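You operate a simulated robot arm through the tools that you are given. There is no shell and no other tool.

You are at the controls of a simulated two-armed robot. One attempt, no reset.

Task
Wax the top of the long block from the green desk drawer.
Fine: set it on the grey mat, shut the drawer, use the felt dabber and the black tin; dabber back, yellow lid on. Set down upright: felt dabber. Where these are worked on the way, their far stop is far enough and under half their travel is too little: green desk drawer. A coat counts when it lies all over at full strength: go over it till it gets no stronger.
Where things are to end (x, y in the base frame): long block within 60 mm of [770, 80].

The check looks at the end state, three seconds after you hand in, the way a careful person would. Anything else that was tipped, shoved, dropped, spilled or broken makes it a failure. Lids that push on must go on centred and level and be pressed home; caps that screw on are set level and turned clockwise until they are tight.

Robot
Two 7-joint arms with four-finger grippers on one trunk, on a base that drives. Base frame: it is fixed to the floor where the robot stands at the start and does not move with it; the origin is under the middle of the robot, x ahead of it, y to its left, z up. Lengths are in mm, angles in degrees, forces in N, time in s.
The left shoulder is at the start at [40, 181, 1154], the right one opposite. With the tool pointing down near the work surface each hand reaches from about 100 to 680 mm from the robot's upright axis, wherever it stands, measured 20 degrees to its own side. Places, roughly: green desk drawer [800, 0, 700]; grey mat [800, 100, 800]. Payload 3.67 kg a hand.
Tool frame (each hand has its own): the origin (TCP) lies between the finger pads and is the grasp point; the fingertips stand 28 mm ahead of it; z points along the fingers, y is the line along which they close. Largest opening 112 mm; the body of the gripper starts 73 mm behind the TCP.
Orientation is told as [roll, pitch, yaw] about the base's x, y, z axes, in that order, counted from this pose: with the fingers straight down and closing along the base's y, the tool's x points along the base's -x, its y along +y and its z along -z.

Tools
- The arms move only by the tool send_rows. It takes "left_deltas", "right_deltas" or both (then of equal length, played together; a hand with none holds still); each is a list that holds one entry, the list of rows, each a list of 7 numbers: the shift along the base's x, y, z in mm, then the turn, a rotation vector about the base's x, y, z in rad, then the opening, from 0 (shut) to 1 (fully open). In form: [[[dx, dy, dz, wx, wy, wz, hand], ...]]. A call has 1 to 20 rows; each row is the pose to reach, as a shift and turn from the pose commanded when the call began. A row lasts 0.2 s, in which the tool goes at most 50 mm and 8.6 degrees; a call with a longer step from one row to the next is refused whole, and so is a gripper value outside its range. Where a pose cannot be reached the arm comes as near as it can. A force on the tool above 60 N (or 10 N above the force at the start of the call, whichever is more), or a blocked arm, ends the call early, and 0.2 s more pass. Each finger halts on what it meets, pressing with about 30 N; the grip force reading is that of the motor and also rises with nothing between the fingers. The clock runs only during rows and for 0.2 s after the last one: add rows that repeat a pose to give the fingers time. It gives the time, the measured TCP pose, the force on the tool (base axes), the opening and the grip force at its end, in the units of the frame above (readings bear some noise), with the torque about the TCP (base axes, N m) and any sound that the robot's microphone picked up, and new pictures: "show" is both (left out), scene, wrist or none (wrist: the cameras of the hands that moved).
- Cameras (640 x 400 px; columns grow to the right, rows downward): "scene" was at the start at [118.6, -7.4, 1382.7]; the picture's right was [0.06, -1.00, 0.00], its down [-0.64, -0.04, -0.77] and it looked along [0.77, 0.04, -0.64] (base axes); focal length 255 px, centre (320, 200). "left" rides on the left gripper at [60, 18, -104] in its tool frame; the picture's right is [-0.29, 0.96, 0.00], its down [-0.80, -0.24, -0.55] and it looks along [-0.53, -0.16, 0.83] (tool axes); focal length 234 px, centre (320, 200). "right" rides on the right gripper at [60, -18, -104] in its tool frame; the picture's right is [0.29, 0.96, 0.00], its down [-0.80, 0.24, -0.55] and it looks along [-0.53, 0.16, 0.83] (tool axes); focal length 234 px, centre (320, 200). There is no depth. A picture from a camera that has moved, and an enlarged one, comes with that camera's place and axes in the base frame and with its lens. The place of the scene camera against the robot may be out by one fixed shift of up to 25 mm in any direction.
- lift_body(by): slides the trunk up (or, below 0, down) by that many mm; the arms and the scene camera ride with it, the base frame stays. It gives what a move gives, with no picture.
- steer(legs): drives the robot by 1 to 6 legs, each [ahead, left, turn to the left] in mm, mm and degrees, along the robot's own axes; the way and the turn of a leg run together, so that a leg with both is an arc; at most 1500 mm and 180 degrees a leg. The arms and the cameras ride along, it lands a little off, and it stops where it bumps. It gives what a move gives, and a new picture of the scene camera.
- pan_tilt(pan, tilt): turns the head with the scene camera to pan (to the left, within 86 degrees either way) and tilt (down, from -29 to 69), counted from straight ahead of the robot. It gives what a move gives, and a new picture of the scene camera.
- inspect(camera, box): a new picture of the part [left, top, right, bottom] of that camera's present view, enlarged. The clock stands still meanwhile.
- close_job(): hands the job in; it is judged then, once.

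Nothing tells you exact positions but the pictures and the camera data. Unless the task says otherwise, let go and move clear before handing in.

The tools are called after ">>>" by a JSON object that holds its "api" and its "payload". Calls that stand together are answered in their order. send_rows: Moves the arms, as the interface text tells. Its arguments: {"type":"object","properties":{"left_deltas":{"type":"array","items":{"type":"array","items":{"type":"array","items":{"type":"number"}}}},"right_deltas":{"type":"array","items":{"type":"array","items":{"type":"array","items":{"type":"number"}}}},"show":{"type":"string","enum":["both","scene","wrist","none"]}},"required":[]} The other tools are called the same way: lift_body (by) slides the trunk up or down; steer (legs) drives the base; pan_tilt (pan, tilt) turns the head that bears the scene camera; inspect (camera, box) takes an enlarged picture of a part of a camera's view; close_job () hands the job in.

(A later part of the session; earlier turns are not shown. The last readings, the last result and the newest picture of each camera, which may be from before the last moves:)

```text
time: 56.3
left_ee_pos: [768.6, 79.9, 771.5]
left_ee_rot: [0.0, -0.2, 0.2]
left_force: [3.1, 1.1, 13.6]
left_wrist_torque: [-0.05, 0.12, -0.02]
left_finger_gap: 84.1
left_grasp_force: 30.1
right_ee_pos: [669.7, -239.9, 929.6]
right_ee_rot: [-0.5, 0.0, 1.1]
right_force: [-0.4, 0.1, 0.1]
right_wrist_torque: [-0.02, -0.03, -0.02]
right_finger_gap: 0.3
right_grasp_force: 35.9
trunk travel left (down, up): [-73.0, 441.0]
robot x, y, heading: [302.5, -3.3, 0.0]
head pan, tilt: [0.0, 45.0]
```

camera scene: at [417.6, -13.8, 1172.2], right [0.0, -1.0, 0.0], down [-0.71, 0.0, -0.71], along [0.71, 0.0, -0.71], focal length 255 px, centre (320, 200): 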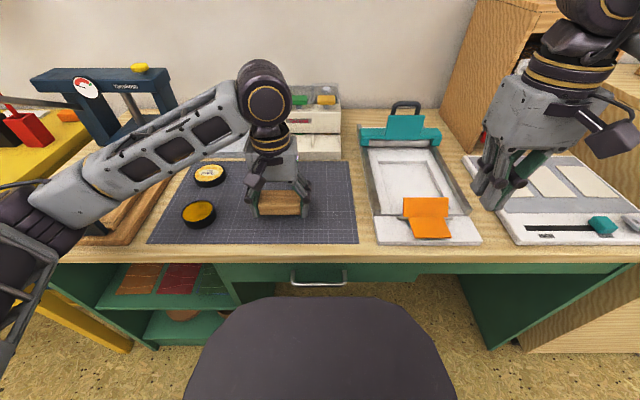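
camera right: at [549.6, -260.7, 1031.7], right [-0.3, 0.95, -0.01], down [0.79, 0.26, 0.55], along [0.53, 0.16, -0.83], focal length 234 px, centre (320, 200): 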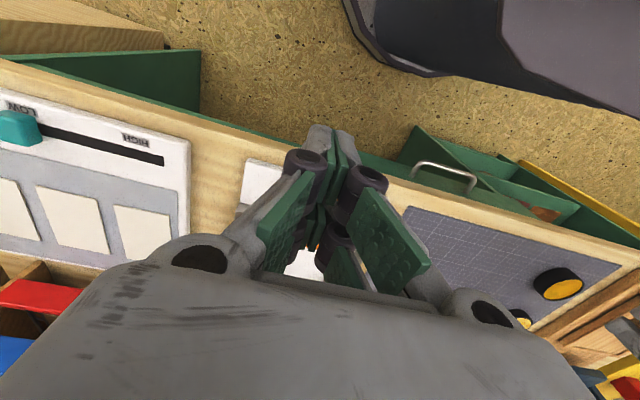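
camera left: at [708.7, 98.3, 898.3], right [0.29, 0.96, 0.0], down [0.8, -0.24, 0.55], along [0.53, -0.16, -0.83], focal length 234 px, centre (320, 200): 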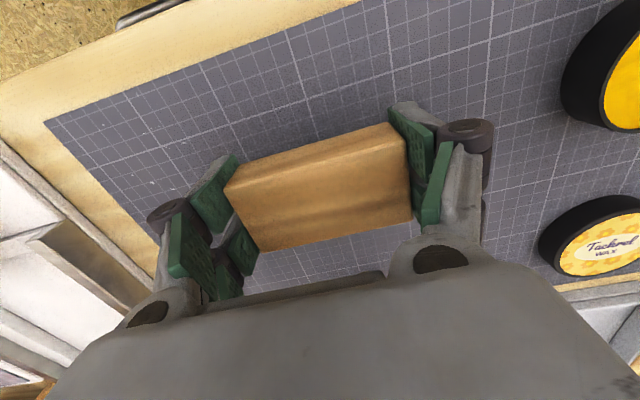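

Contact registered at TCP z≈771, so the block rests on the mat. I release it and rise straight up.

>>> {"api": "send_rows", "payload": {"left_deltas": [[[0, 0, 1, 0, 0, 0, 0.85], [0, 0, 1, 0, 0, 0, 1], [0, 0, 1, 0, 0, 0, 1], [0, 0, 30, 0, 0, 0, 1], [0, 0, 70, 0, 0, 0, 1], [0, 0, 110, 0, 0, 0, 1], [-30, 0, 130, 0, 0, 0, 1], [-60, 0, 130, 0, 0, 0, 1], [-60, 0, 130, 0, 0, 0, 1]]]}}

>>> {"api": "inspect", "payload": {"camera": "left", "box": [200, 100, 520, 300]}}

>>> {"api": "inspect", "payload": {"camera": "scene", "box": [140, 130, 380, 280]}}

```text
time: 58.3
left_ee_pos: [707.6, 81.8, 901.3]
left_ee_rot: [0.0, 0.1, 0.2]
left_force: [-0.8, -0.2, -0.5]
left_wrist_torque: [-0.04, 0.01, 0.03]
left_finger_gap: 112.1
left_grasp_force: 0.0
right_ee_pos: [670.2, -241.1, 929.6]
right_ee_rot: [-0.5, 0.0, 1.2]
right_force: [0.6, -0.8, 0.0]
right_wrist_torque: [-0.01, -0.02, -0.01]
right_finger_gap: 0.2
right_grasp_force: 35.6
trunk travel left (down, up): [-73.0, 441.0]
robot x, y, heading: [305.6, -4.7, 0.2]
head pan, tilt: [0.0, 45.0]
camera scene: at [417.7, -13.9, 1172.2], right [0.0, -1.0, 0.0], down [-0.71, 0.0, -0.71], along [0.71, 0.0, -0.71], focal length 255 px, centre (320, 200)
camera left: at [648.1, 100.0, 1005.7], right [0.29, 0.96, 0.0], down [0.8, -0.24, 0.55], along [0.53, -0.16, -0.83], focal length 234 px, centre (320, 200)
```

scene: 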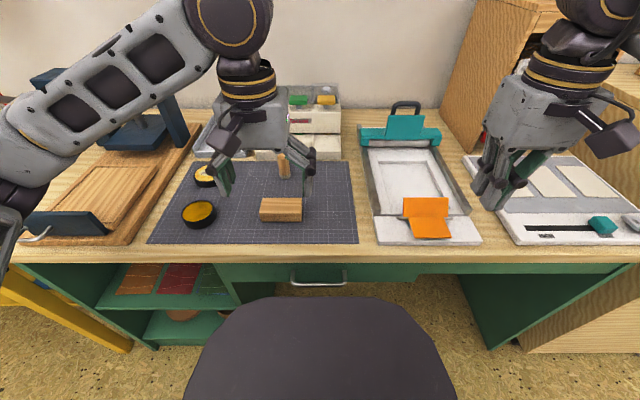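
left: 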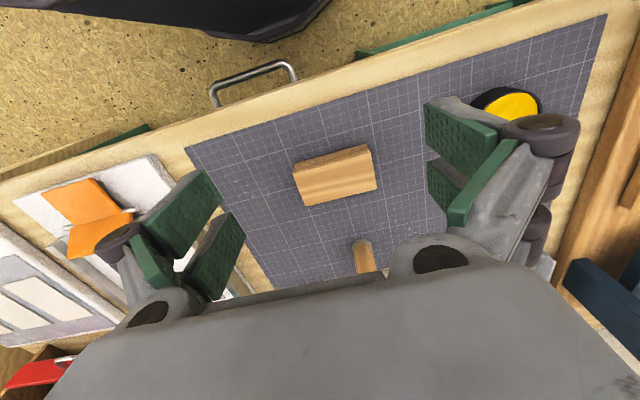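

```text
2.00 times, centred on (360, 200) of left
camera zoom: at [648.1, 100.0, 1005.7], right [0.29, 0.96, 0.0], down [0.8, -0.24, 0.55], along [0.53, -0.16, -0.83], focal length 468 px, centre (240, 200)
```

zoom: 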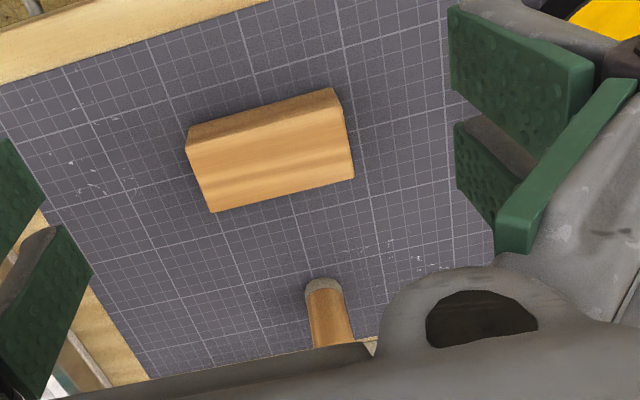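

```text
2.67 times, centred on (260, 205) of scene
camera zoom: at [417.7, -13.9, 1172.2], right [0.0, -1.0, 0.0], down [-0.71, 0.0, -0.71], along [0.71, 0.0, -0.71], focal length 680 px, centre (480, 187)
```

zoom: 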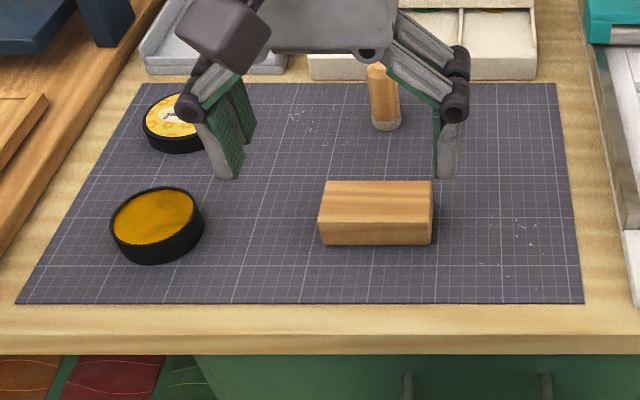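

The block sits at about (774, 82) with top z≈778; mat plane z≈750. Next I bring the left hand above the dabber near (898, 90) for a close look.

>>> {"api": "send_rows", "payload": {"left_deltas": [[[38, 2, 0, 0, 0, 0, 1], [76, 4, 5, 0, 0, 0, 1], [114, 6, 10, 0, 0, 0, 1], [152, 8, 10, 0, 0, 0, 1], [188, 8, 10, 0, 0, 0, 1], [188, 8, 10, 0, 0, 0, 1]]]}}

>>> {"api": "inspect", "payload": {"camera": "left", "box": [200, 20, 440, 170]}}

```text
time: 59.7
left_ee_pos: [896.7, 88.1, 912.0]
left_ee_rot: [0.0, 0.0, 0.1]
left_force: [0.0, -0.8, 0.7]
left_wrist_torque: [-0.03, 0.0, -0.01]
left_finger_gap: 111.8
left_grasp_force: 0.0
right_ee_pos: [670.8, -240.1, 929.1]
right_ee_rot: [-0.4, -0.1, 1.1]
right_force: [-0.8, -0.6, 0.0]
right_wrist_torque: [-0.01, 0.0, -0.01]
right_finger_gap: 0.0
right_grasp_force: 35.8
trunk travel left (down, up): [-73.0, 441.0]
robot x, y, heading: [303.0, -3.5, 0.1]
head pan, tilt: [0.0, 45.0]
camera scene: at [417.2, -13.8, 1172.3], right [0.0, -1.0, 0.0], down [-0.71, 0.0, -0.71], along [0.71, 0.0, -0.71], focal length 255 px, centre (320, 200)
camera left: at [836.3, 107.2, 1016.2], right [0.29, 0.96, 0.0], down [0.8, -0.24, 0.55], along [0.53, -0.16, -0.83], focal length 234 px, centre (320, 200)
```

scene: 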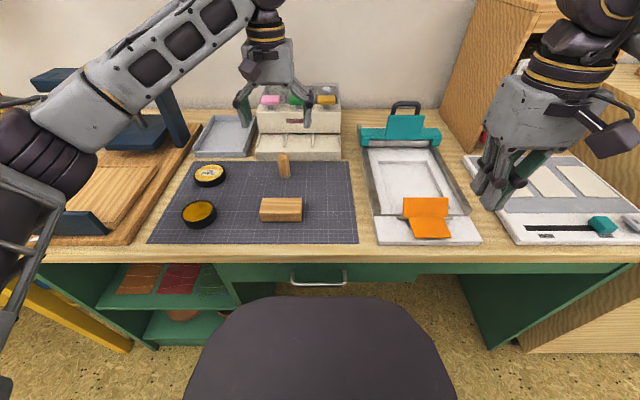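
left: 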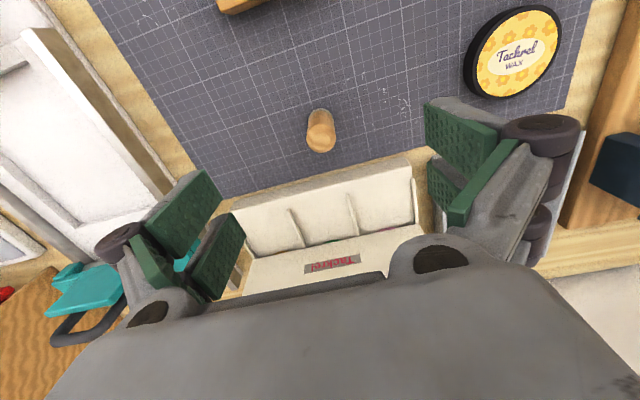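

```text
2.67 times, centred on (320, 95) of left
camera zoom: at [836.3, 107.2, 1016.2], right [0.29, 0.96, 0.0], down [0.8, -0.24, 0.55], along [0.53, -0.16, -0.83], focal length 624 px, centre (320, 480)
```

zoom: 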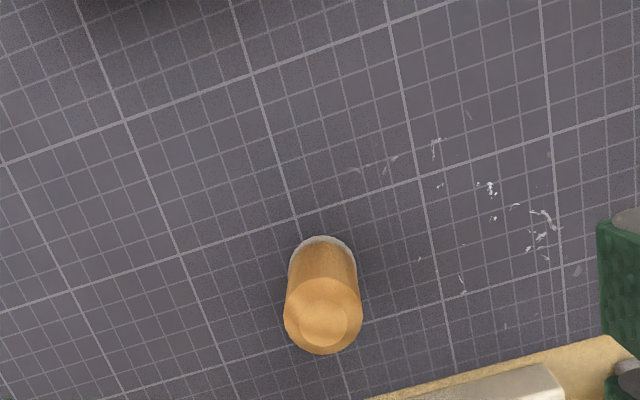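

The dabber stands at about (904, 88), 57 mm tall and 28 mm thick. I align above it and descend with the fingers part-open.

>>> {"api": "send_rows", "payload": {"left_deltas": [[[7, 0, -10, 0, 0, 0, 0.8], [7, 0, -30, 0, 0, 0, 0.7], [7, 0, -50, 0, 0, 0, 0.7], [7, 0, -60, 0, 0, 0, 0.7], [7, 0, -60, 0, 0, 0, 0.7]]], "show": "wrist"}}

>>> {"api": "inspect", "payload": {"camera": "left", "box": [200, 60, 440, 210]}}

```text
time: 60.9
left_ee_pos: [902.0, 87.0, 850.6]
left_ee_rot: [0.0, 0.1, 0.1]
left_force: [-0.3, -0.1, 0.7]
left_wrist_torque: [0.01, -0.01, -0.01]
left_finger_gap: 78.3
left_grasp_force: 0.0
right_ee_pos: [668.8, -240.6, 929.4]
right_ee_rot: [-0.4, -0.1, 1.0]
right_force: [-0.7, 0.0, -0.2]
right_wrist_torque: [-0.02, -0.01, -0.01]
right_finger_gap: 0.0
right_grasp_force: 35.9
trunk travel left (down, up): [-73.0, 441.0]
robot x, y, heading: [300.5, -1.7, 0.3]
head pan, tilt: [0.0, 45.0]
camera left: at [842.6, 106.7, 955.3], right [0.29, 0.96, 0.0], down [0.8, -0.24, 0.55], along [0.53, -0.16, -0.83], focal length 234 px, centre (320, 200)
```

left: 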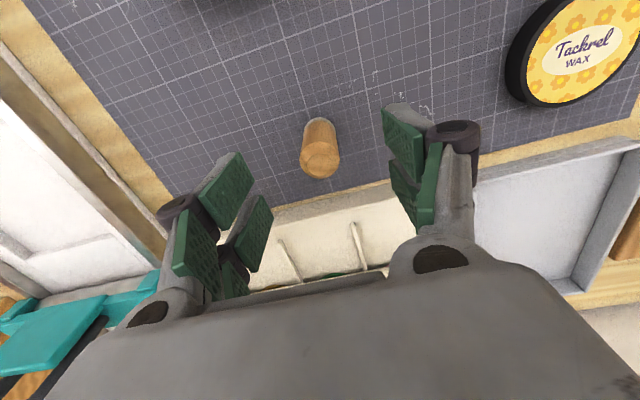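

```text
2.67 times, centred on (320, 135) of left
camera zoom: at [842.6, 106.7, 955.3], right [0.29, 0.96, 0.0], down [0.8, -0.24, 0.55], along [0.53, -0.16, -0.83], focal length 624 px, centre (320, 373)
```

zoom: 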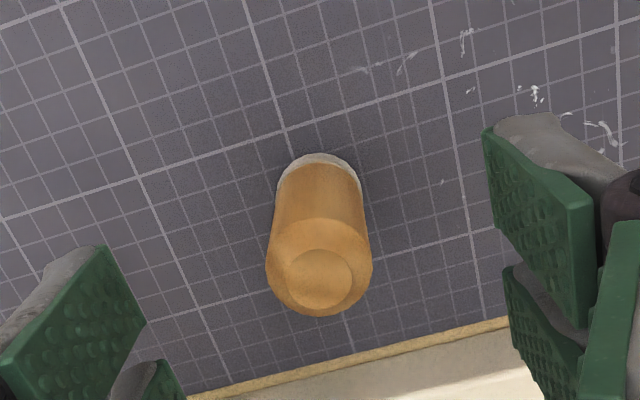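

Aligned within a couple of millimetres. I descend to grip the dabber's upper wooden part and close.

>>> {"api": "send_rows", "payload": {"left_deltas": [[[1, 1, -20, 0, 0, 0, 0.7], [1.5, 1, -40, 0, 0, 0, 0.7], [1.5, 1, -53, 0, 0, 0, 0.7], [1.5, 1, -53, 0, 0, 0, 0.5], [1.5, 1, -53, 0, 0, 0, 0.3], [1.5, 1, -53, 0, 0, 0, 0.1], [1.5, 1, -53, 0, 0, 0, 0], [1.5, 1, -53, 0, 0, 0, 0], [1.5, 1, -53, 0, 0, 0, 0]]]}}

```text
time: 62.9
left_ee_pos: [902.9, 88.9, 796.7]
left_ee_rot: [0.0, 0.0, 0.1]
left_force: [0.1, 0.0, 0.4]
left_wrist_torque: [0.01, 0.01, 0.0]
left_finger_gap: 23.8
left_grasp_force: 30.2
right_ee_pos: [669.5, -240.8, 928.8]
right_ee_rot: [-0.4, -0.1, 1.1]
right_force: [0.2, -0.3, 0.2]
right_wrist_torque: [0.0, 0.0, -0.03]
right_finger_gap: 0.2
right_grasp_force: 35.6
trunk travel left (down, up): [-73.0, 441.0]
robot x, y, heading: [301.1, -4.2, 0.4]
head pan, tilt: [0.0, 45.0]
camera scene: at [417.6, -13.9, 1172.2], right [0.0, -1.0, 0.0], down [-0.71, 0.0, -0.71], along [0.71, 0.0, -0.71], focal length 255 px, centre (320, 200)
camera left: at [844.2, 107.8, 901.4], right [0.29, 0.96, 0.0], down [0.8, -0.24, 0.55], along [0.53, -0.16, -0.83], focal length 234 px, centre (320, 200)
```

scene: 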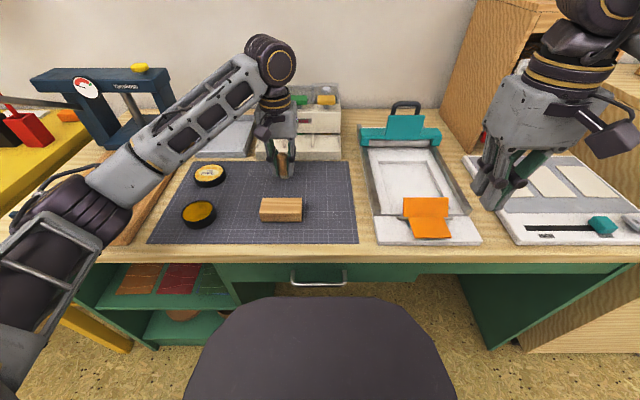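
left: 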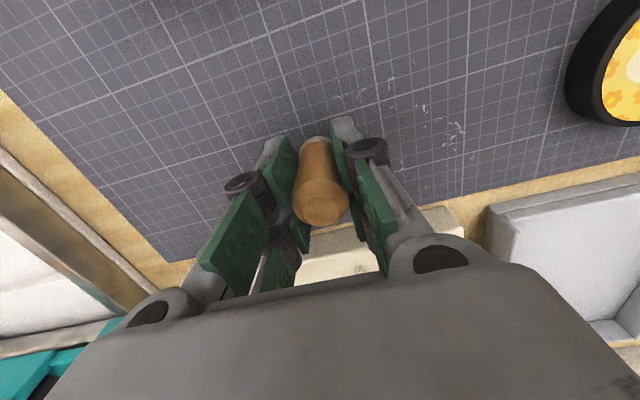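

The dabber is held (23.8 mm gap). I lift it and carry it toward the tin, stopping short to look.

>>> {"api": "send_rows", "payload": {"left_deltas": [[[0, 0, 10, 0, 0, 0, 0], [0, 0, 35, 0, 0, 0, 0], [0, 0, 65, 0, 0, 0, 0], [-10, 15, 85, 0, 0, 0, 0], [-30, 45, 90, 0, 0, 0, 0], [-50, 75, 90, 0, 0, 0, 0], [-70, 105, 90, 0, 0, 0, 0], [-85, 135, 90, 0, 0, 0, 0], [-90, 155, 90, 0, 0, 0, 0], [-90, 155, 90, 0, 0, 0, 0]]]}}

>>> {"api": "inspect", "payload": {"camera": "left", "box": [200, 0, 440, 150]}}

>>> {"api": "inspect", "payload": {"camera": "scene", "box": [140, 130, 340, 255]}}

```text
time: 65.1
left_ee_pos: [814.6, 242.1, 888.3]
left_ee_rot: [0.0, 0.1, 0.1]
left_force: [0.6, 0.5, -0.7]
left_wrist_torque: [-0.01, 0.01, -0.02]
left_finger_gap: 23.6
left_grasp_force: 29.9
right_ee_pos: [670.2, -240.9, 928.5]
right_ee_rot: [-0.4, -0.1, 1.1]
right_force: [0.1, -0.1, -0.3]
right_wrist_torque: [0.01, 0.02, 0.0]
right_finger_gap: 0.0
right_grasp_force: 35.3
trunk travel left (down, up): [-73.0, 441.0]
robot x, y, heading: [302.8, -1.4, -0.1]
head pan, tilt: [0.0, 45.0]
camera scene: at [417.6, -14.1, 1172.2], right [0.0, -1.0, 0.0], down [-0.71, 0.0, -0.71], along [0.71, 0.0, -0.71], focal length 255 px, centre (320, 200)
camera left: at [755.6, 261.2, 992.1], right [0.29, 0.96, 0.0], down [0.8, -0.24, 0.55], along [0.53, -0.16, -0.83], focal length 234 px, centre (320, 200)
```

scene: 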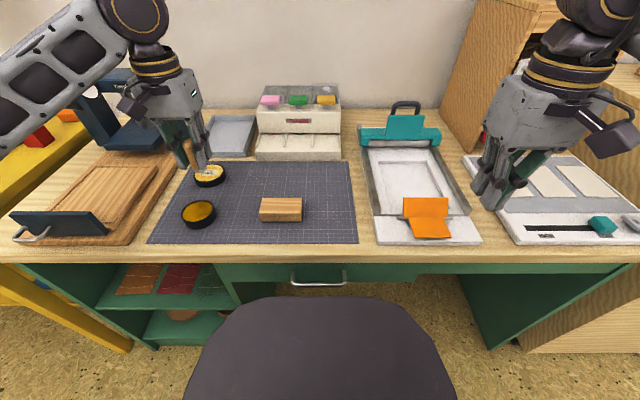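
left: 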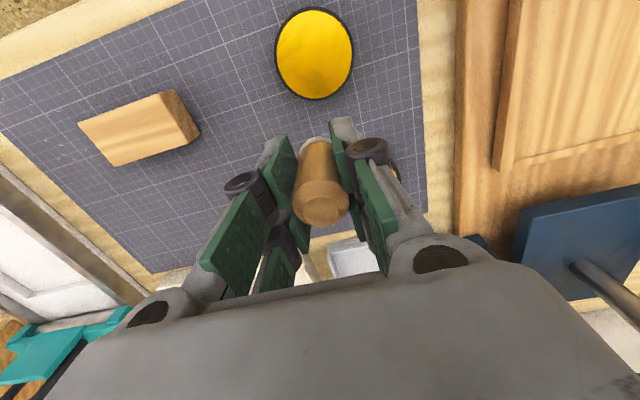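

```text
2.67 times, centred on (320, 75) of left
camera zoom: at [755.6, 261.2, 992.1], right [0.29, 0.96, 0.0], down [0.8, -0.24, 0.55], along [0.53, -0.16, -0.83], focal length 624 px, centre (320, 533)
```

zoom: 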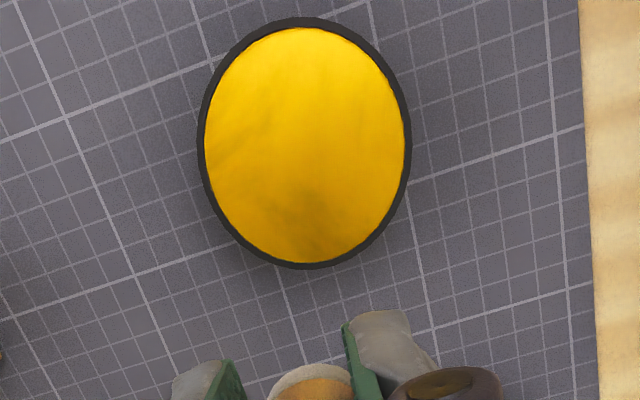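

```text
3.20 times, centred on (240, 192) of scene
camera zoom: at [417.6, -14.1, 1172.2], right [0.0, -1.0, 0.0], down [-0.71, 0.0, -0.71], along [0.71, 0.0, -0.71], focal length 816 px, centre (576, 224)
```

zoom: 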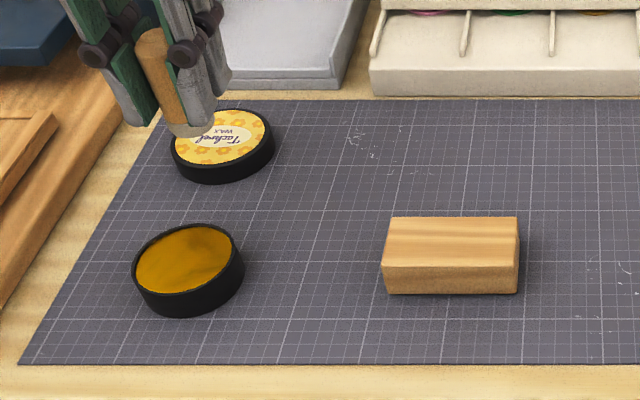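

The tin's rim centre resolves to about (760, 255), rim z≈775. I position the dabber over it and lower to just above the wax.

>>> {"api": "send_rows", "payload": {"left_deltas": [[[-25, 6, 0, 0, 0, 0, 0], [-55, 13, -5, 0, 0, 0, 0], [-55, 13, -30, 0, 0, 0, 0], [-55, 13, -50, 0, 0, 0, 0], [-55, 13, -58, 0, 0, 0, 0], [-55, 13, -58, 0, 0, 0, 0]]]}}

>>> {"api": "inspect", "payload": {"camera": "scene", "box": [140, 150, 300, 250]}}

```text
time: 66.5
left_ee_pos: [759.7, 256.9, 829.5]
left_ee_rot: [0.0, 0.1, 0.1]
left_force: [-0.2, 0.1, -0.6]
left_wrist_torque: [0.04, 0.02, -0.01]
left_finger_gap: 23.4
left_grasp_force: 30.1
right_ee_pos: [670.0, -239.7, 928.7]
right_ee_rot: [-0.4, -0.2, 1.0]
right_force: [-0.3, -0.2, -0.5]
right_wrist_torque: [0.01, -0.01, 0.0]
right_finger_gap: 0.0
right_grasp_force: 35.5
trunk travel left (down, up): [-73.0, 441.0]
robot x, y, heading: [304.7, 3.4, 0.0]
head pan, tilt: [0.0, 45.0]
camera scene: at [417.4, -13.8, 1172.3], right [0.0, -1.0, 0.0], down [-0.71, 0.0, -0.71], along [0.71, 0.0, -0.71], focal length 255 px, centre (320, 200)
camera left: at [700.2, 275.9, 933.5], right [0.29, 0.96, 0.0], down [0.8, -0.24, 0.55], along [0.53, -0.16, -0.83], focal length 234 px, centre (320, 200)
```

scene: 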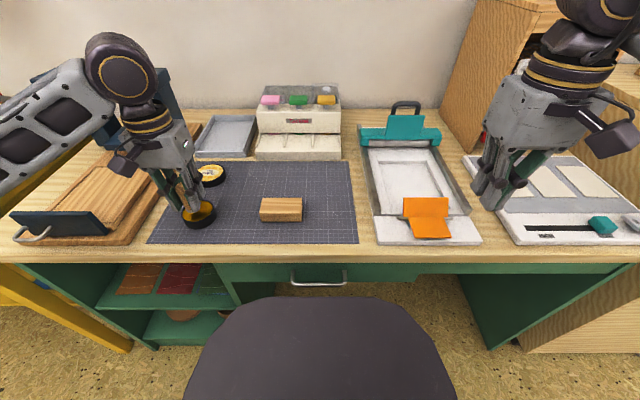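
left: 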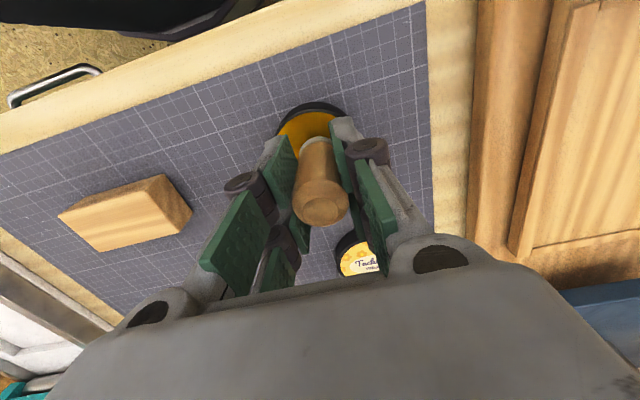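

```text
4.00 times, centred on (220, 200) of scene
camera zoom: at [417.4, -13.8, 1172.3], right [0.0, -1.0, 0.0], down [-0.71, 0.0, -0.71], along [0.71, 0.0, -0.71], focal length 1020 px, centre (720, 200)
```

zoom: 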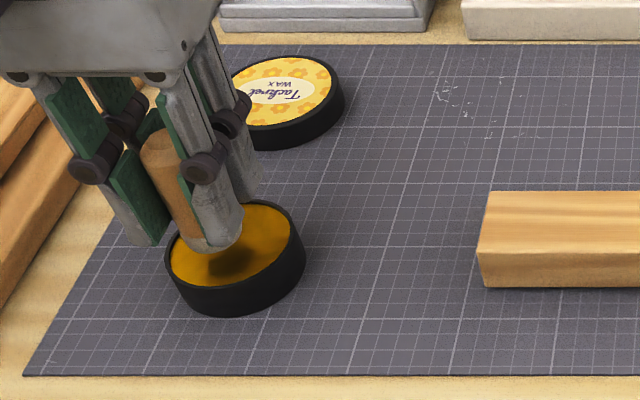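

The dabber is poised over the wax. I lower it in small steps until I feel contact.

>>> {"api": "send_rows", "payload": {"left_deltas": [[[0, 0, -3, 0, 0, 0, 0], [0, 0, -6, 0, 0, 0, 0], [0, 0, -9, 0, 0, 0, 0], [0, 0, -9, 0, 0, 0, 0]]], "show": "none"}}

```text
time: 67.5
left_ee_pos: [759.4, 256.7, 822.3]
left_ee_rot: [0.0, 0.1, 0.0]
left_force: [0.0, 0.0, -1.6]
left_wrist_torque: [0.0, 0.0, -0.01]
left_finger_gap: 23.4
left_grasp_force: 29.9
right_ee_pos: [669.8, -240.7, 929.4]
right_ee_rot: [-0.4, -0.1, 1.1]
right_force: [1.2, 0.2, -0.2]
right_wrist_torque: [0.03, -0.05, 0.0]
right_finger_gap: 0.1
right_grasp_force: 35.7
trunk travel left (down, up): [-73.0, 441.0]
robot x, y, heading: [303.9, -3.9, 0.3]
head pan, tilt: [0.0, 45.0]
```

>>> {"api": "send_rows", "payload": {"left_deltas": [[[0, 0, -1.5, 0, 0, 0, 0], [0, 0, -3, 0, 0, 0, 0], [0, 0, -4, 0, 0, 0, 0], [0, 0, -4, 0, 0, 0, 0]]], "show": "none"}}

```text
time: 68.5
left_ee_pos: [759.3, 256.9, 819.9]
left_ee_rot: [0.0, -0.1, 0.2]
left_force: [3.1, 0.7, 18.7]
left_wrist_torque: [0.06, -0.04, 0.01]
left_finger_gap: 23.4
left_grasp_force: 29.9
right_ee_pos: [668.4, -241.5, 929.4]
right_ee_rot: [-0.4, -0.1, 1.1]
right_force: [0.2, 0.1, -0.5]
right_wrist_torque: [-0.05, 0.02, -0.02]
right_finger_gap: 0.1
right_grasp_force: 35.2
trunk travel left (down, up): [-73.0, 441.0]
robot x, y, heading: [303.9, -5.5, 0.2]
head pan, tilt: [0.0, 45.0]
```

The felt presses on the wax (≈19 N). I ease the pressure a little, twist in place to load it, then rise.

>>> {"api": "send_rows", "payload": {"left_deltas": [[[0, 0, 1, 0, 0, 0.12, 0], [0, 0, 1, 0, 0, 0.24, 0], [0, 0, 1, 0, 0, 0.12, 0], [0, 0, 1, 0, 0, 0, 0], [0, 0, 1, 0, 0, -0.12, 0], [0, 0, 1, 0, 0, -0.24, 0], [0, 0, 1, 0, 0, -0.12, 0], [0, 0, 1, 0, 0, 0, 0], [0, 0, 12, 0, 0, 0, 0], [0, 0, 30, 0, 0, 0, 0], [0, 0, 50, 0, 0, 0, 0], [0, 0, 50, 0, 0, 0, 0]]]}}

>>> {"api": "inspect", "payload": {"camera": "scene", "box": [140, 130, 340, 255]}}

```text
time: 71.1
left_ee_pos: [758.8, 257.6, 867.4]
left_ee_rot: [0.1, 0.2, 0.2]
left_force: [0.0, 1.2, 0.0]
left_wrist_torque: [-0.02, 0.01, 0.01]
left_finger_gap: 23.4
left_grasp_force: 29.5
right_ee_pos: [669.3, -239.9, 928.8]
right_ee_rot: [-0.3, -0.1, 1.0]
right_force: [-0.1, 0.4, 0.9]
right_wrist_torque: [-0.02, 0.02, 0.0]
right_finger_gap: 0.1
right_grasp_force: 35.7
trunk travel left (down, up): [-73.0, 441.0]
robot x, y, heading: [304.2, 2.4, 0.1]
head pan, tilt: [0.0, 45.0]
camera scene: at [417.7, -13.6, 1172.2], right [0.0, -1.0, 0.0], down [-0.71, 0.0, -0.71], along [0.71, 0.0, -0.71], focal length 255 px, centre (320, 200)
camera left: at [700.5, 275.5, 970.5], right [0.29, 0.96, 0.0], down [0.8, -0.24, 0.55], along [0.53, -0.16, -0.83], focal length 234 px, centre (320, 200)
```

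scene: 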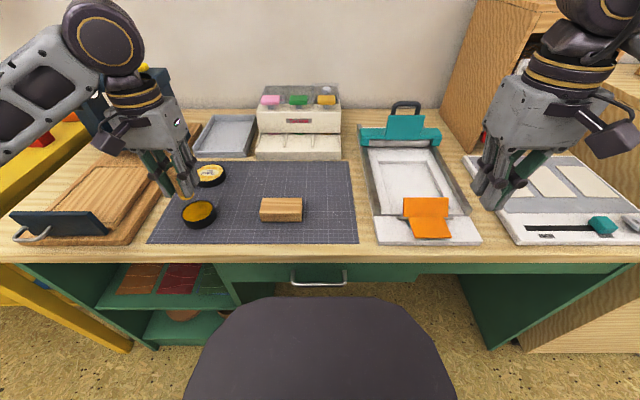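
left: 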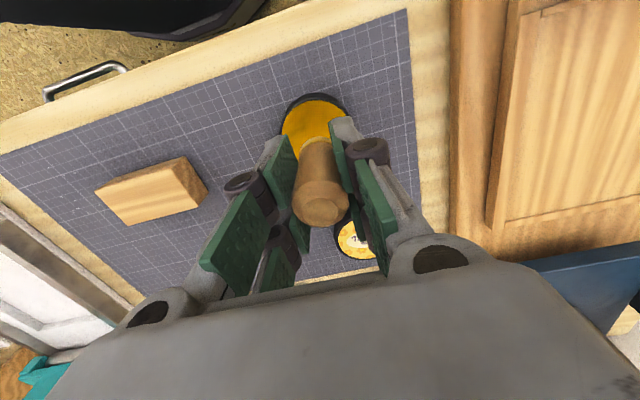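

```text
3.20 times, centred on (240, 192) of scene
camera zoom: at [417.7, -13.6, 1172.2], right [0.0, -1.0, 0.0], down [-0.71, 0.0, -0.71], along [0.71, 0.0, -0.71], focal length 816 px, centre (576, 224)
```

zoom: 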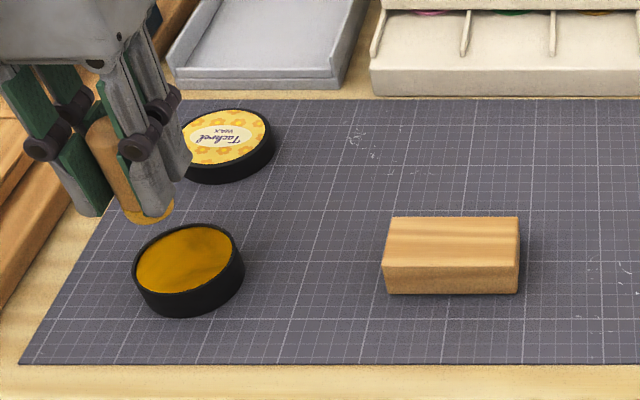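

The felt has taken on wax, and tin and block stayed put. I measure the block again from here.

>>> {"api": "inspect", "payload": {"camera": "left", "box": [60, 120, 260, 245]}}

```text
3.20 times, centred on (160, 182) of left
camera zoom: at [700.5, 275.5, 970.5], right [0.29, 0.96, 0.0], down [0.8, -0.24, 0.55], along [0.53, -0.16, -0.83], focal length 749 px, centre (832, 256)
```

zoom: 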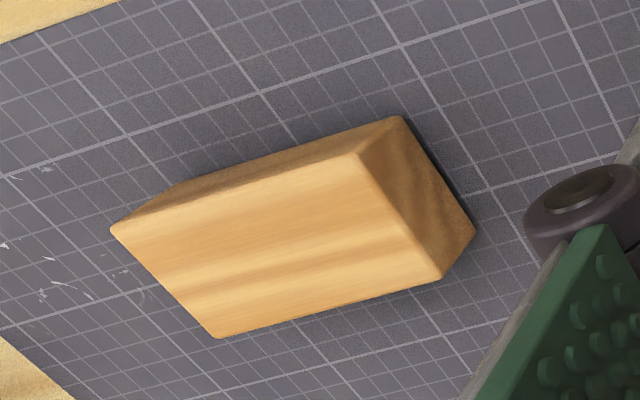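

The block centre is about (772, 80), spanning x 750–794, y 38–122. I bring the loaded dabber over its centre and lower to find contact.

>>> {"api": "send_rows", "payload": {"left_deltas": [[[3, -35, 0, 0, 0, 0, 0], [6, -75, 0, 0, 0, 0, 0], [9, -115, 0, 0, 0, 0, 0], [12, -150, -5, 0, 0, 0, 0], [13, -177, -15, 0, 0, 0, 0], [13, -177, -30, 0, 0, 0, 0], [13, -177, -38, 0, 0, 0, 0], [13, -177, -38, 0, 0, 0, 0]]]}}

```text
time: 72.9
left_ee_pos: [772.4, 78.7, 829.0]
left_ee_rot: [0.1, 0.0, 0.1]
left_force: [0.2, 0.2, 6.0]
left_wrist_torque: [0.07, 0.07, 0.01]
left_finger_gap: 23.4
left_grasp_force: 30.1
right_ee_pos: [668.4, -240.4, 928.7]
right_ee_rot: [-0.4, -0.1, 1.1]
right_force: [1.0, -0.1, -0.1]
right_wrist_torque: [-0.02, 0.02, -0.01]
right_finger_gap: 0.0
right_grasp_force: 35.6
trunk travel left (down, up): [-73.0, 441.0]
robot x, y, heading: [305.4, -0.4, 0.2]
head pan, tilt: [0.0, 45.0]
camera scene: at [417.2, -13.9, 1172.3], right [0.0, -1.0, 0.0], down [-0.71, 0.0, -0.71], along [0.71, 0.0, -0.71], focal length 255 px, centre (320, 200)
camera left: at [712.1, 98.6, 932.7], right [0.29, 0.96, 0.0], down [0.8, -0.24, 0.55], along [0.53, -0.16, -0.83], focal length 234 px, centre (320, 200)
```

scene: 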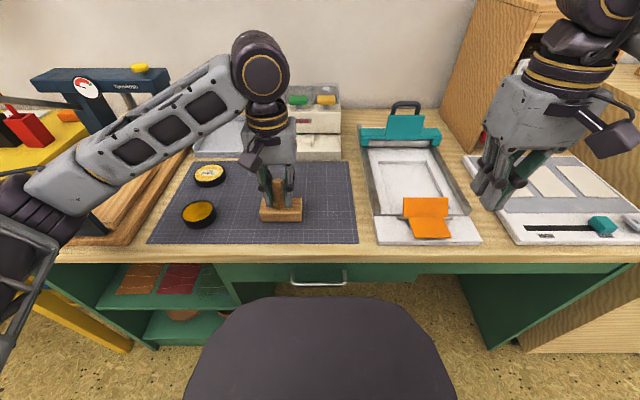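
left: 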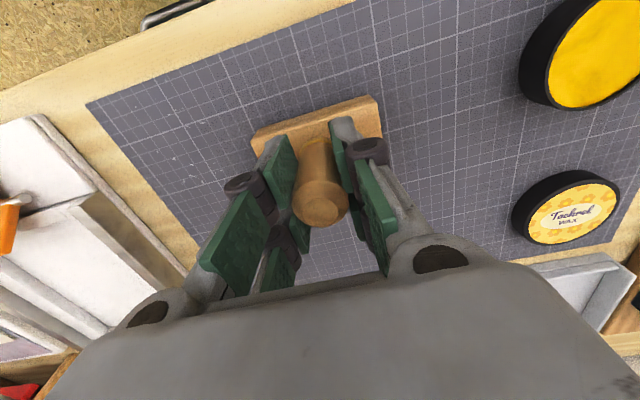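

Contact with about 6 N. I make a first test stroke along the block and check that it does not slide.

>>> {"api": "send_rows", "payload": {"left_deltas": [[[0, 10, 0, 0, 0, 0, 0], [0, 20, 0, 0, 0, 0, 0], [0, 30, 0, 0, 0, 0, 0], [0, 36, 0, 0, 0, 0, 0], [0, 24, 0, 0, 0, 0, 0], [0, 12, 0, 0, 0, 0, 0], [0, 0, 0, 0, 0, 0, 0], [0, -12, 0, 0, 0, 0, 0], [0, -24, 0, 0, 0, 0, 0], [0, -34, 0, 0, 0, 0, 0], [0, -34, 0, 0, 0, 0, 0]]]}}

>>> {"api": "inspect", "payload": {"camera": "left", "box": [200, 70, 440, 220]}}

>>> {"api": "inspect", "payload": {"camera": "scene", "box": [220, 160, 340, 235]}}

```text
time: 75.3
left_ee_pos: [773.5, 45.2, 829.9]
left_ee_rot: [0.0, 0.1, 0.0]
left_force: [-1.2, 0.2, 4.0]
left_wrist_torque: [0.04, 0.04, -0.03]
left_finger_gap: 23.5
left_grasp_force: 30.3
right_ee_pos: [668.2, -240.8, 930.9]
right_ee_rot: [-0.4, -0.2, 1.1]
right_force: [0.5, -0.2, 0.1]
right_wrist_torque: [0.0, 0.04, -0.01]
right_finger_gap: 0.0
right_grasp_force: 36.1
trunk travel left (down, up): [-73.0, 441.0]
robot x, y, heading: [305.4, -1.9, 0.1]
head pan, tilt: [0.0, 45.0]
camera scene: at [417.2, -13.8, 1172.3], right [0.0, -1.0, 0.0], down [-0.71, 0.0, -0.71], along [0.71, 0.0, -0.71], focal length 255 px, centre (320, 200)
camera left: at [712.7, 64.2, 932.7], right [0.29, 0.96, 0.0], down [0.8, -0.24, 0.55], along [0.53, -0.16, -0.83], focal length 234 px, centre (320, 200)
```

scene: 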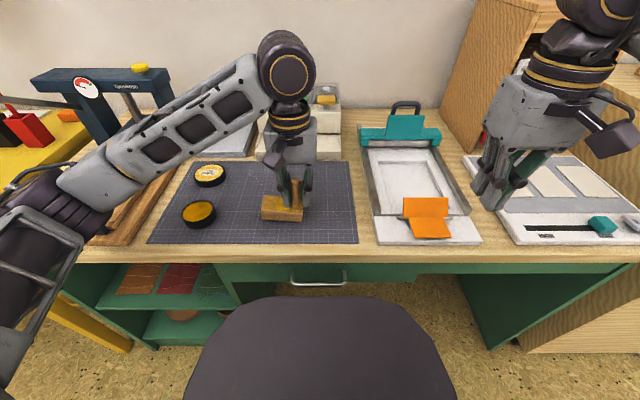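
left: 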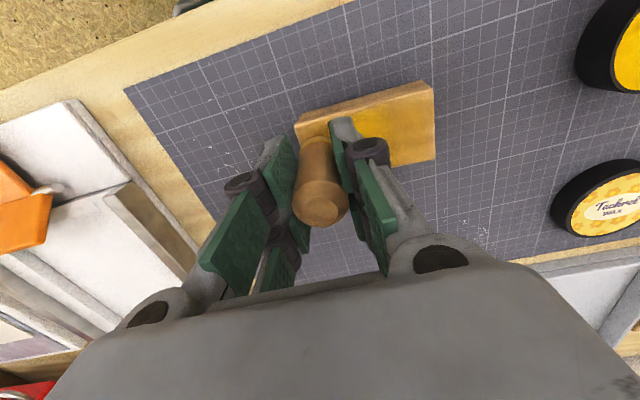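

```text
2.67 times, centred on (320, 145) of left
camera zoom: at [712.7, 64.2, 932.7], right [0.29, 0.96, 0.0], down [0.8, -0.24, 0.55], along [0.53, -0.16, -0.83], focal length 624 px, centre (320, 347)
```

zoom: 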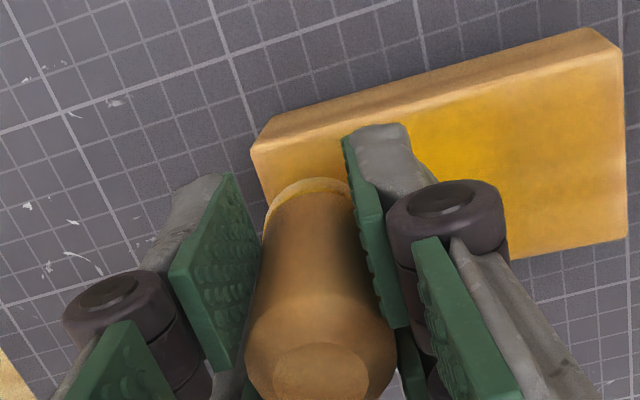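

```text
5.33 times, centred on (280, 198) of scene
camera zoom: at [417.2, -13.8, 1172.3], right [0.0, -1.0, 0.0], down [-0.71, 0.0, -0.71], along [0.71, 0.0, -0.71], focal length 1360 px, centre (533, 213)
```

zoom: 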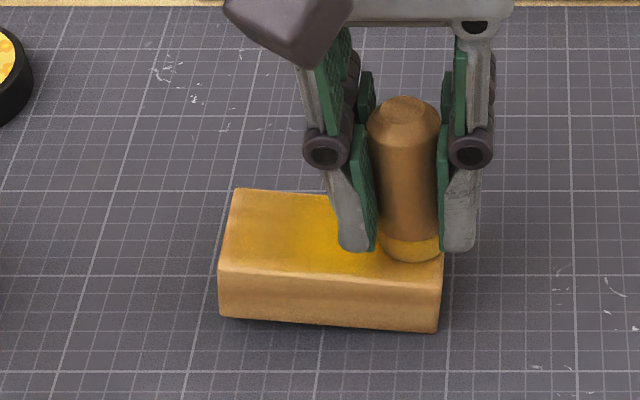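

Wax goes on where the felt passed; the block only turned about 3°. I now raster the whole top, lines along its length.

>>> {"api": "send_rows", "payload": {"left_deltas": [[[-8, -2, -0.5, 0, 0, 0, 0], [-16.5, -2.5, -0.5, 0, 0, 0, 0], [-15.8, 12, -0.5, 0, 0, 0, 0], [-15, 27, -0.5, 0, 0, 0, 0], [-14.2, 42, -0.5, 0, 0, 0, 0], [-13.5, 56, -0.5, 0, 0, 0, 0], [-12.8, 70, -0.5, 0, 0, 0, 0], [-4.8, 70, -0.5, 0, 0, 0, 0], [-5.5, 56, -0.5, 0, 0, 0, 0], [-6.2, 42, -0.5, 0, 0, 0, 0], [-7, 27, -0.5, 0, 0, 0, 0], [-7.8, 12, -0.5, 0, 0, 0, 0], [-8.5, -2.5, -0.5, 0, 0, 0, 0], [-0.5, -2.5, -0.5, 0, 0, 0, 0], [0.2, 12, -0.5, 0, 0, 0, 0], [1, 27, -0.5, 0, 0, 0, 0], [1.8, 42, -0.5, 0, 0, 0, 0], [2.5, 56, -0.5, 0, 0, 0, 0], [3.2, 70, -0.5, 0, 0, 0, 0], [3.2, 70, -0.5, 0, 0, 0, 0]]]}}

>>> {"api": "inspect", "payload": {"camera": "left", "box": [180, 60, 420, 210]}}

>>> {"api": "inspect", "payload": {"camera": "scene", "box": [220, 160, 340, 235]}}

```text
time: 79.5
left_ee_pos: [775.6, 115.4, 828.7]
left_ee_rot: [0.0, 0.2, 0.1]
left_force: [0.0, -0.2, -0.2]
left_wrist_torque: [0.02, 0.01, 0.02]
left_finger_gap: 23.5
left_grasp_force: 29.6
right_ee_pos: [670.8, -239.8, 928.7]
right_ee_rot: [-0.4, -0.1, 1.2]
right_force: [0.1, -0.5, 0.2]
right_wrist_torque: [0.02, -0.01, -0.02]
right_finger_gap: 0.0
right_grasp_force: 35.9
trunk travel left (down, up): [-73.0, 441.0]
robot x, y, heading: [305.0, -1.3, -0.2]
head pan, tilt: [0.0, 45.0]
camera scene: at [417.6, -14.0, 1172.2], right [0.0, -1.0, 0.0], down [-0.71, 0.0, -0.71], along [0.71, 0.0, -0.71], focal length 255 px, centre (320, 200)
camera left: at [715.6, 134.2, 932.9], right [0.29, 0.96, 0.0], down [0.8, -0.24, 0.55], along [0.53, -0.16, -0.83], focal length 234 px, centre (320, 200)
```

scene: 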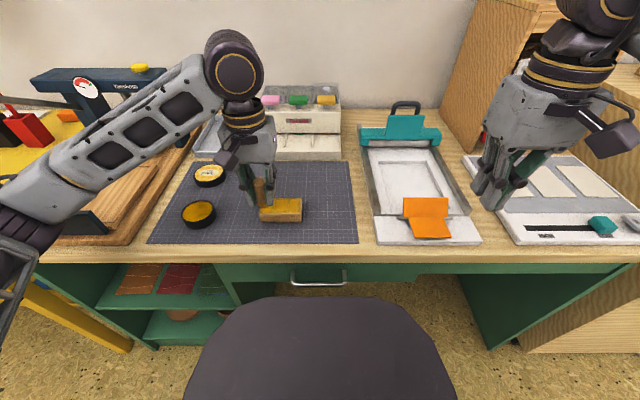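
left: 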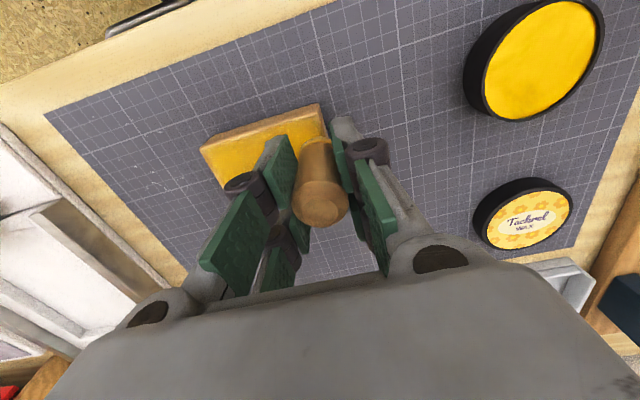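

```text
2.67 times, centred on (300, 135) of left
camera zoom: at [715.6, 134.2, 932.9], right [0.29, 0.96, 0.0], down [0.8, -0.24, 0.55], along [0.53, -0.16, -0.83], focal length 624 px, centre (373, 373)
```

zoom: 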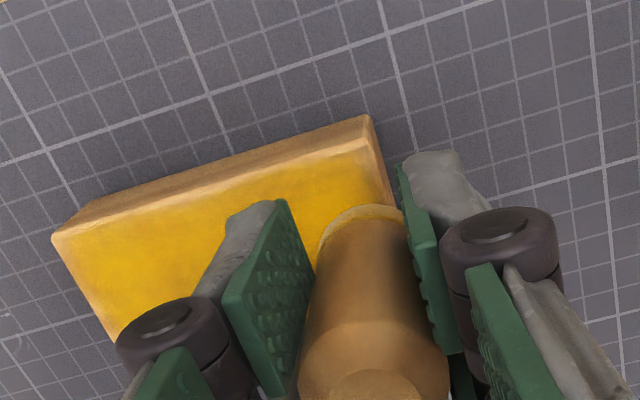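

```text
5.33 times, centred on (280, 198) of scene
camera zoom: at [417.6, -14.0, 1172.2], right [0.0, -1.0, 0.0], down [-0.71, 0.0, -0.71], along [0.71, 0.0, -0.71], focal length 1360 px, centre (533, 213)
```

zoom: 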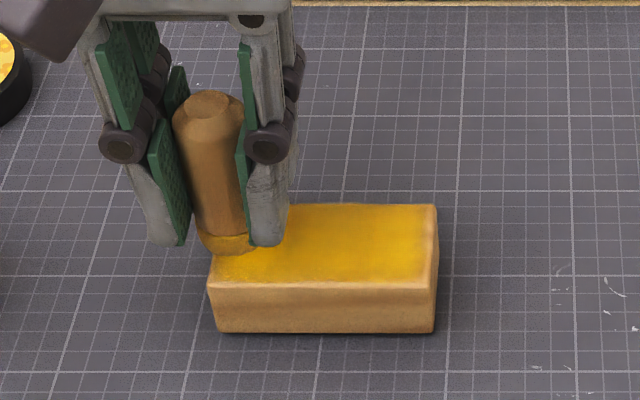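

The coat covers most of the top but fades toward the rims, so strokes must run right to the edges. I continue over the far half.

>>> {"api": "send_rows", "payload": {"left_deltas": [[[5.4, 2, -1, 0, 0, 0, 0], [5.4, -15, -1, 0, 0, 0, 0], [5.4, -30, -1, 0, 0, 0, 0], [5.4, -45, -1, 0, 0, 0, 0], [5.4, -60, -1, 0, 0, 0, 0], [5.4, -74, -1, 0, 0, 0, 0], [12, -74, -1, 0, 0, 0, 0], [12, -58, -1, 0, 0, 0, 0], [12, -43, -1, 0, 0, 0, 0], [12, -28, -1, 0, 0, 0, 0], [12, -13, -1, 0, 0, 0, 0], [12, 3, -1, 0, 0, 0, 0], [16, 3, -1, 0, 0, 0, 0], [16, -13, -1, 0, 0, 0, 0], [16, -28, -1, 0, 0, 0, 0], [16, -43, -1, 0, 0, 0, 0], [16, -58, -1, 0, 0, 0, 0], [16, -74, -1, 0, 0, 0, 0], [16, -74, -1, 0, 0, 0, 0]]]}}

>>> {"api": "inspect", "payload": {"camera": "left", "box": [220, 50, 460, 200]}}

>>> {"api": "inspect", "payload": {"camera": "scene", "box": [220, 160, 340, 235]}}

```text
time: 83.5
left_ee_pos: [792.6, 41.4, 828.9]
left_ee_rot: [0.1, 0.0, 0.1]
left_force: [-0.2, 0.5, -1.1]
left_wrist_torque: [0.01, -0.03, 0.01]
left_finger_gap: 23.4
left_grasp_force: 30.0
right_ee_pos: [670.2, -241.0, 929.1]
right_ee_rot: [-0.4, -0.2, 1.1]
right_force: [0.0, 0.1, 0.3]
right_wrist_torque: [-0.03, 0.0, -0.02]
right_finger_gap: 0.0
right_grasp_force: 35.6
trunk travel left (down, up): [-73.0, 441.0]
robot x, y, heading: [305.7, -0.6, -0.1]
head pan, tilt: [0.0, 45.0]
camera scene: at [417.6, -13.6, 1172.2], right [0.0, -1.0, 0.0], down [-0.71, 0.0, -0.71], along [0.71, 0.0, -0.71], focal length 255 px, centre (320, 200)
camera left: at [733.6, 59.9, 932.4], right [0.29, 0.96, 0.0], down [0.8, -0.24, 0.55], along [0.53, -0.16, -0.83], focal length 234 px, centre (320, 200)
```

scene: 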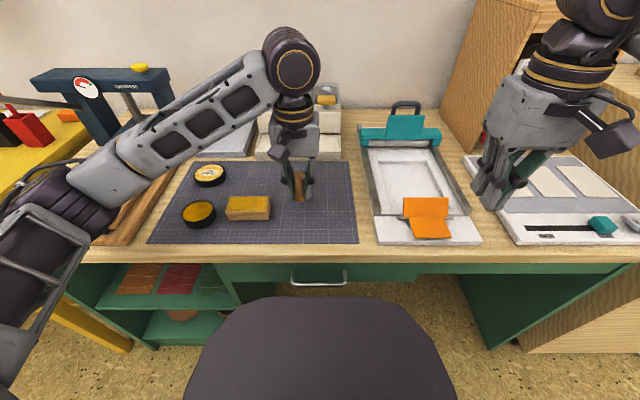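
left: 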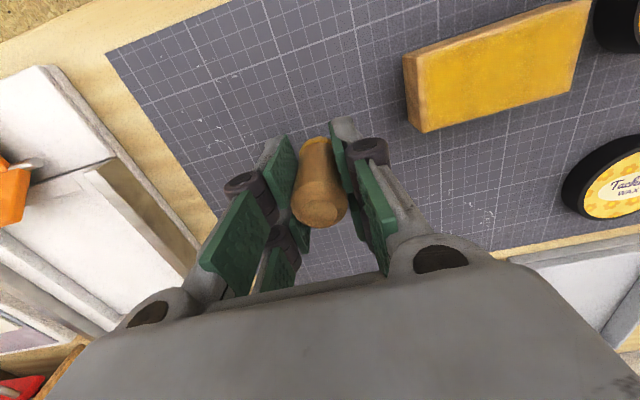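

```text
2.67 times, centred on (340, 125) of left
camera zoom: at [733.6, 59.9, 932.4], right [0.29, 0.96, 0.0], down [0.8, -0.24, 0.55], along [0.53, -0.16, -0.83], focal length 624 px, centre (267, 400)
```

zoom: 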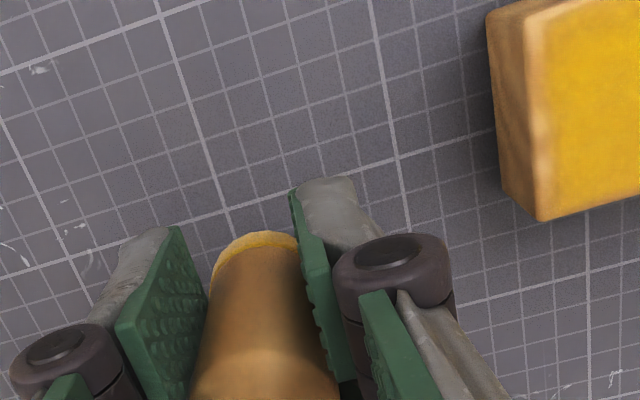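

```text
5.33 times, centred on (280, 198) of scene
camera zoom: at [417.6, -13.6, 1172.2], right [0.0, -1.0, 0.0], down [-0.71, 0.0, -0.71], along [0.71, 0.0, -0.71], focal length 1360 px, centre (533, 213)
```

zoom: 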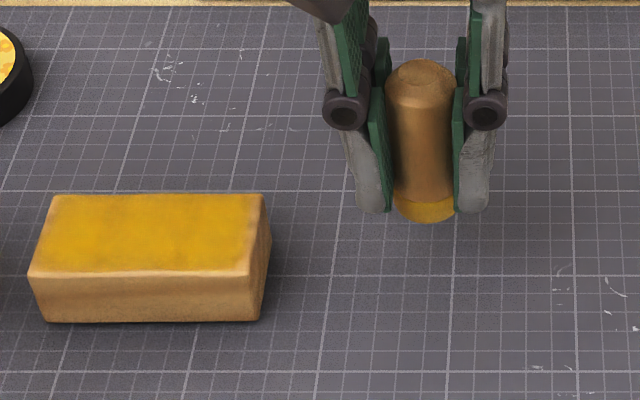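

The stroke dragged the block about 67 mm toward the tin (no contact with the tin seen). I lift the dabber off and take a careful look at the block, the coat and the tin.

>>> {"api": "send_rows", "payload": {"left_deltas": [[[0, 0, 15, 0, 0, 0, 0], [0, 0, 45, 0, 0, 0, 0], [10, 40, 60, 0, 0, 0, 0], [20, 80, 60, 0, 0, 0, 0], [30, 110, 60, 0, 0, 0, 0], [30, 110, 60, 0, 0, 0, 0]]]}}

>>> {"api": "inspect", "payload": {"camera": "left", "box": [200, 20, 440, 170]}}

>>> {"api": "inspect", "payload": {"camera": "scene", "box": [170, 160, 290, 235]}}

```text
time: 84.9
left_ee_pos: [819.7, 150.2, 888.1]
left_ee_rot: [0.0, 0.1, 0.0]
left_force: [-1.1, 0.8, 0.2]
left_wrist_torque: [-0.01, 0.0, 0.0]
left_finger_gap: 23.5
left_grasp_force: 29.9
right_ee_pos: [669.2, -240.9, 928.1]
right_ee_rot: [-0.4, -0.1, 1.0]
right_force: [-0.4, 0.1, -0.1]
right_wrist_torque: [0.02, -0.01, -0.02]
right_finger_gap: 0.0
right_grasp_force: 35.3
trunk travel left (down, up): [-73.0, 441.0]
robot x, y, heading: [302.0, -3.6, 0.1]
head pan, tilt: [0.0, 45.0]
camera scene: at [417.6, -14.3, 1172.2], right [0.0, -1.0, 0.0], down [-0.71, 0.0, -0.71], along [0.71, 0.0, -0.71], focal length 255 px, centre (320, 200)
camera left: at [760.1, 168.1, 992.4], right [0.29, 0.96, 0.0], down [0.8, -0.24, 0.55], along [0.53, -0.16, -0.83], focal length 234 px, centre (320, 200)
```

scene: 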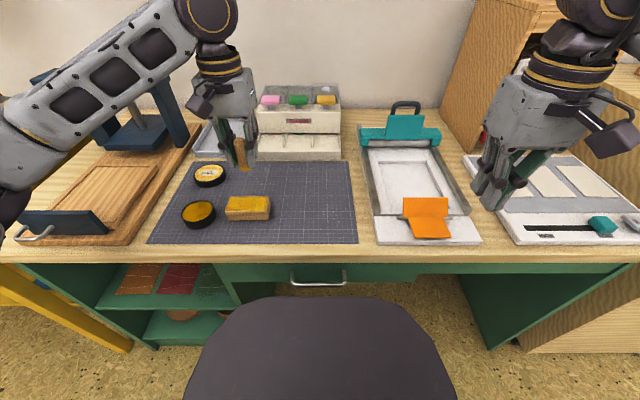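
left: 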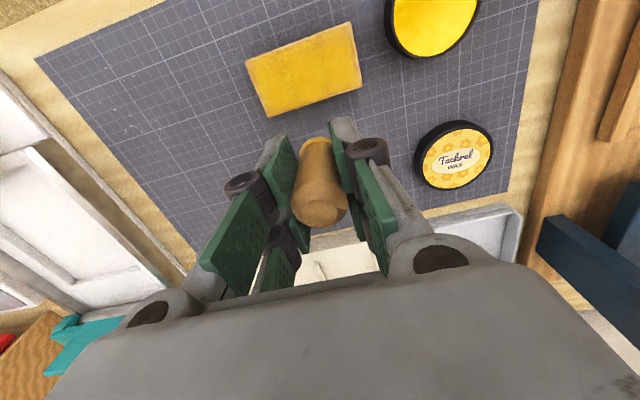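

```text
2.67 times, centred on (320, 95) of left
camera zoom: at [760.1, 168.1, 992.4], right [0.29, 0.96, 0.0], down [0.8, -0.24, 0.55], along [0.53, -0.16, -0.83], focal length 624 px, centre (320, 480)
```

zoom: 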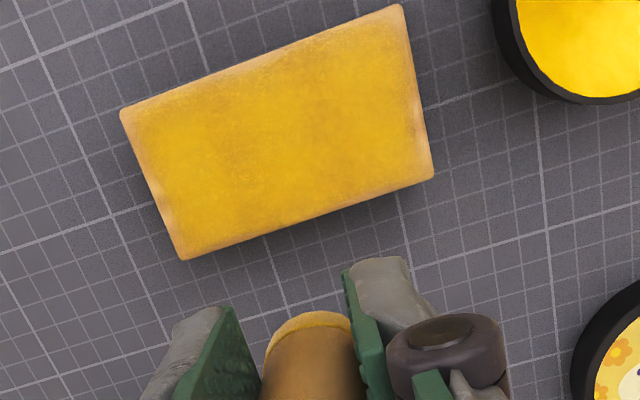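

```text
5.33 times, centred on (230, 198) of scene
camera zoom: at [417.6, -14.3, 1172.2], right [0.0, -1.0, 0.0], down [-0.71, 0.0, -0.71], along [0.71, 0.0, -0.71], focal length 1360 px, centre (800, 213)
```

zoom: 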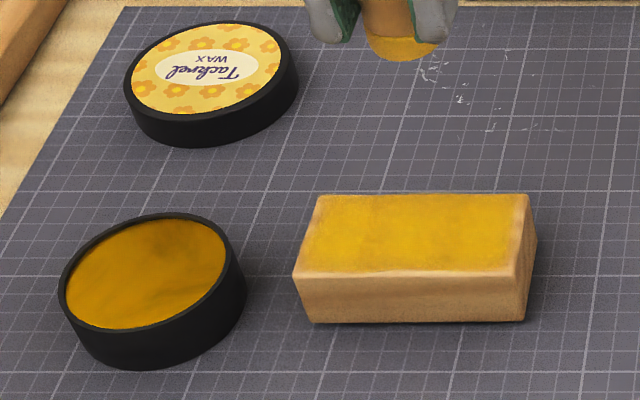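

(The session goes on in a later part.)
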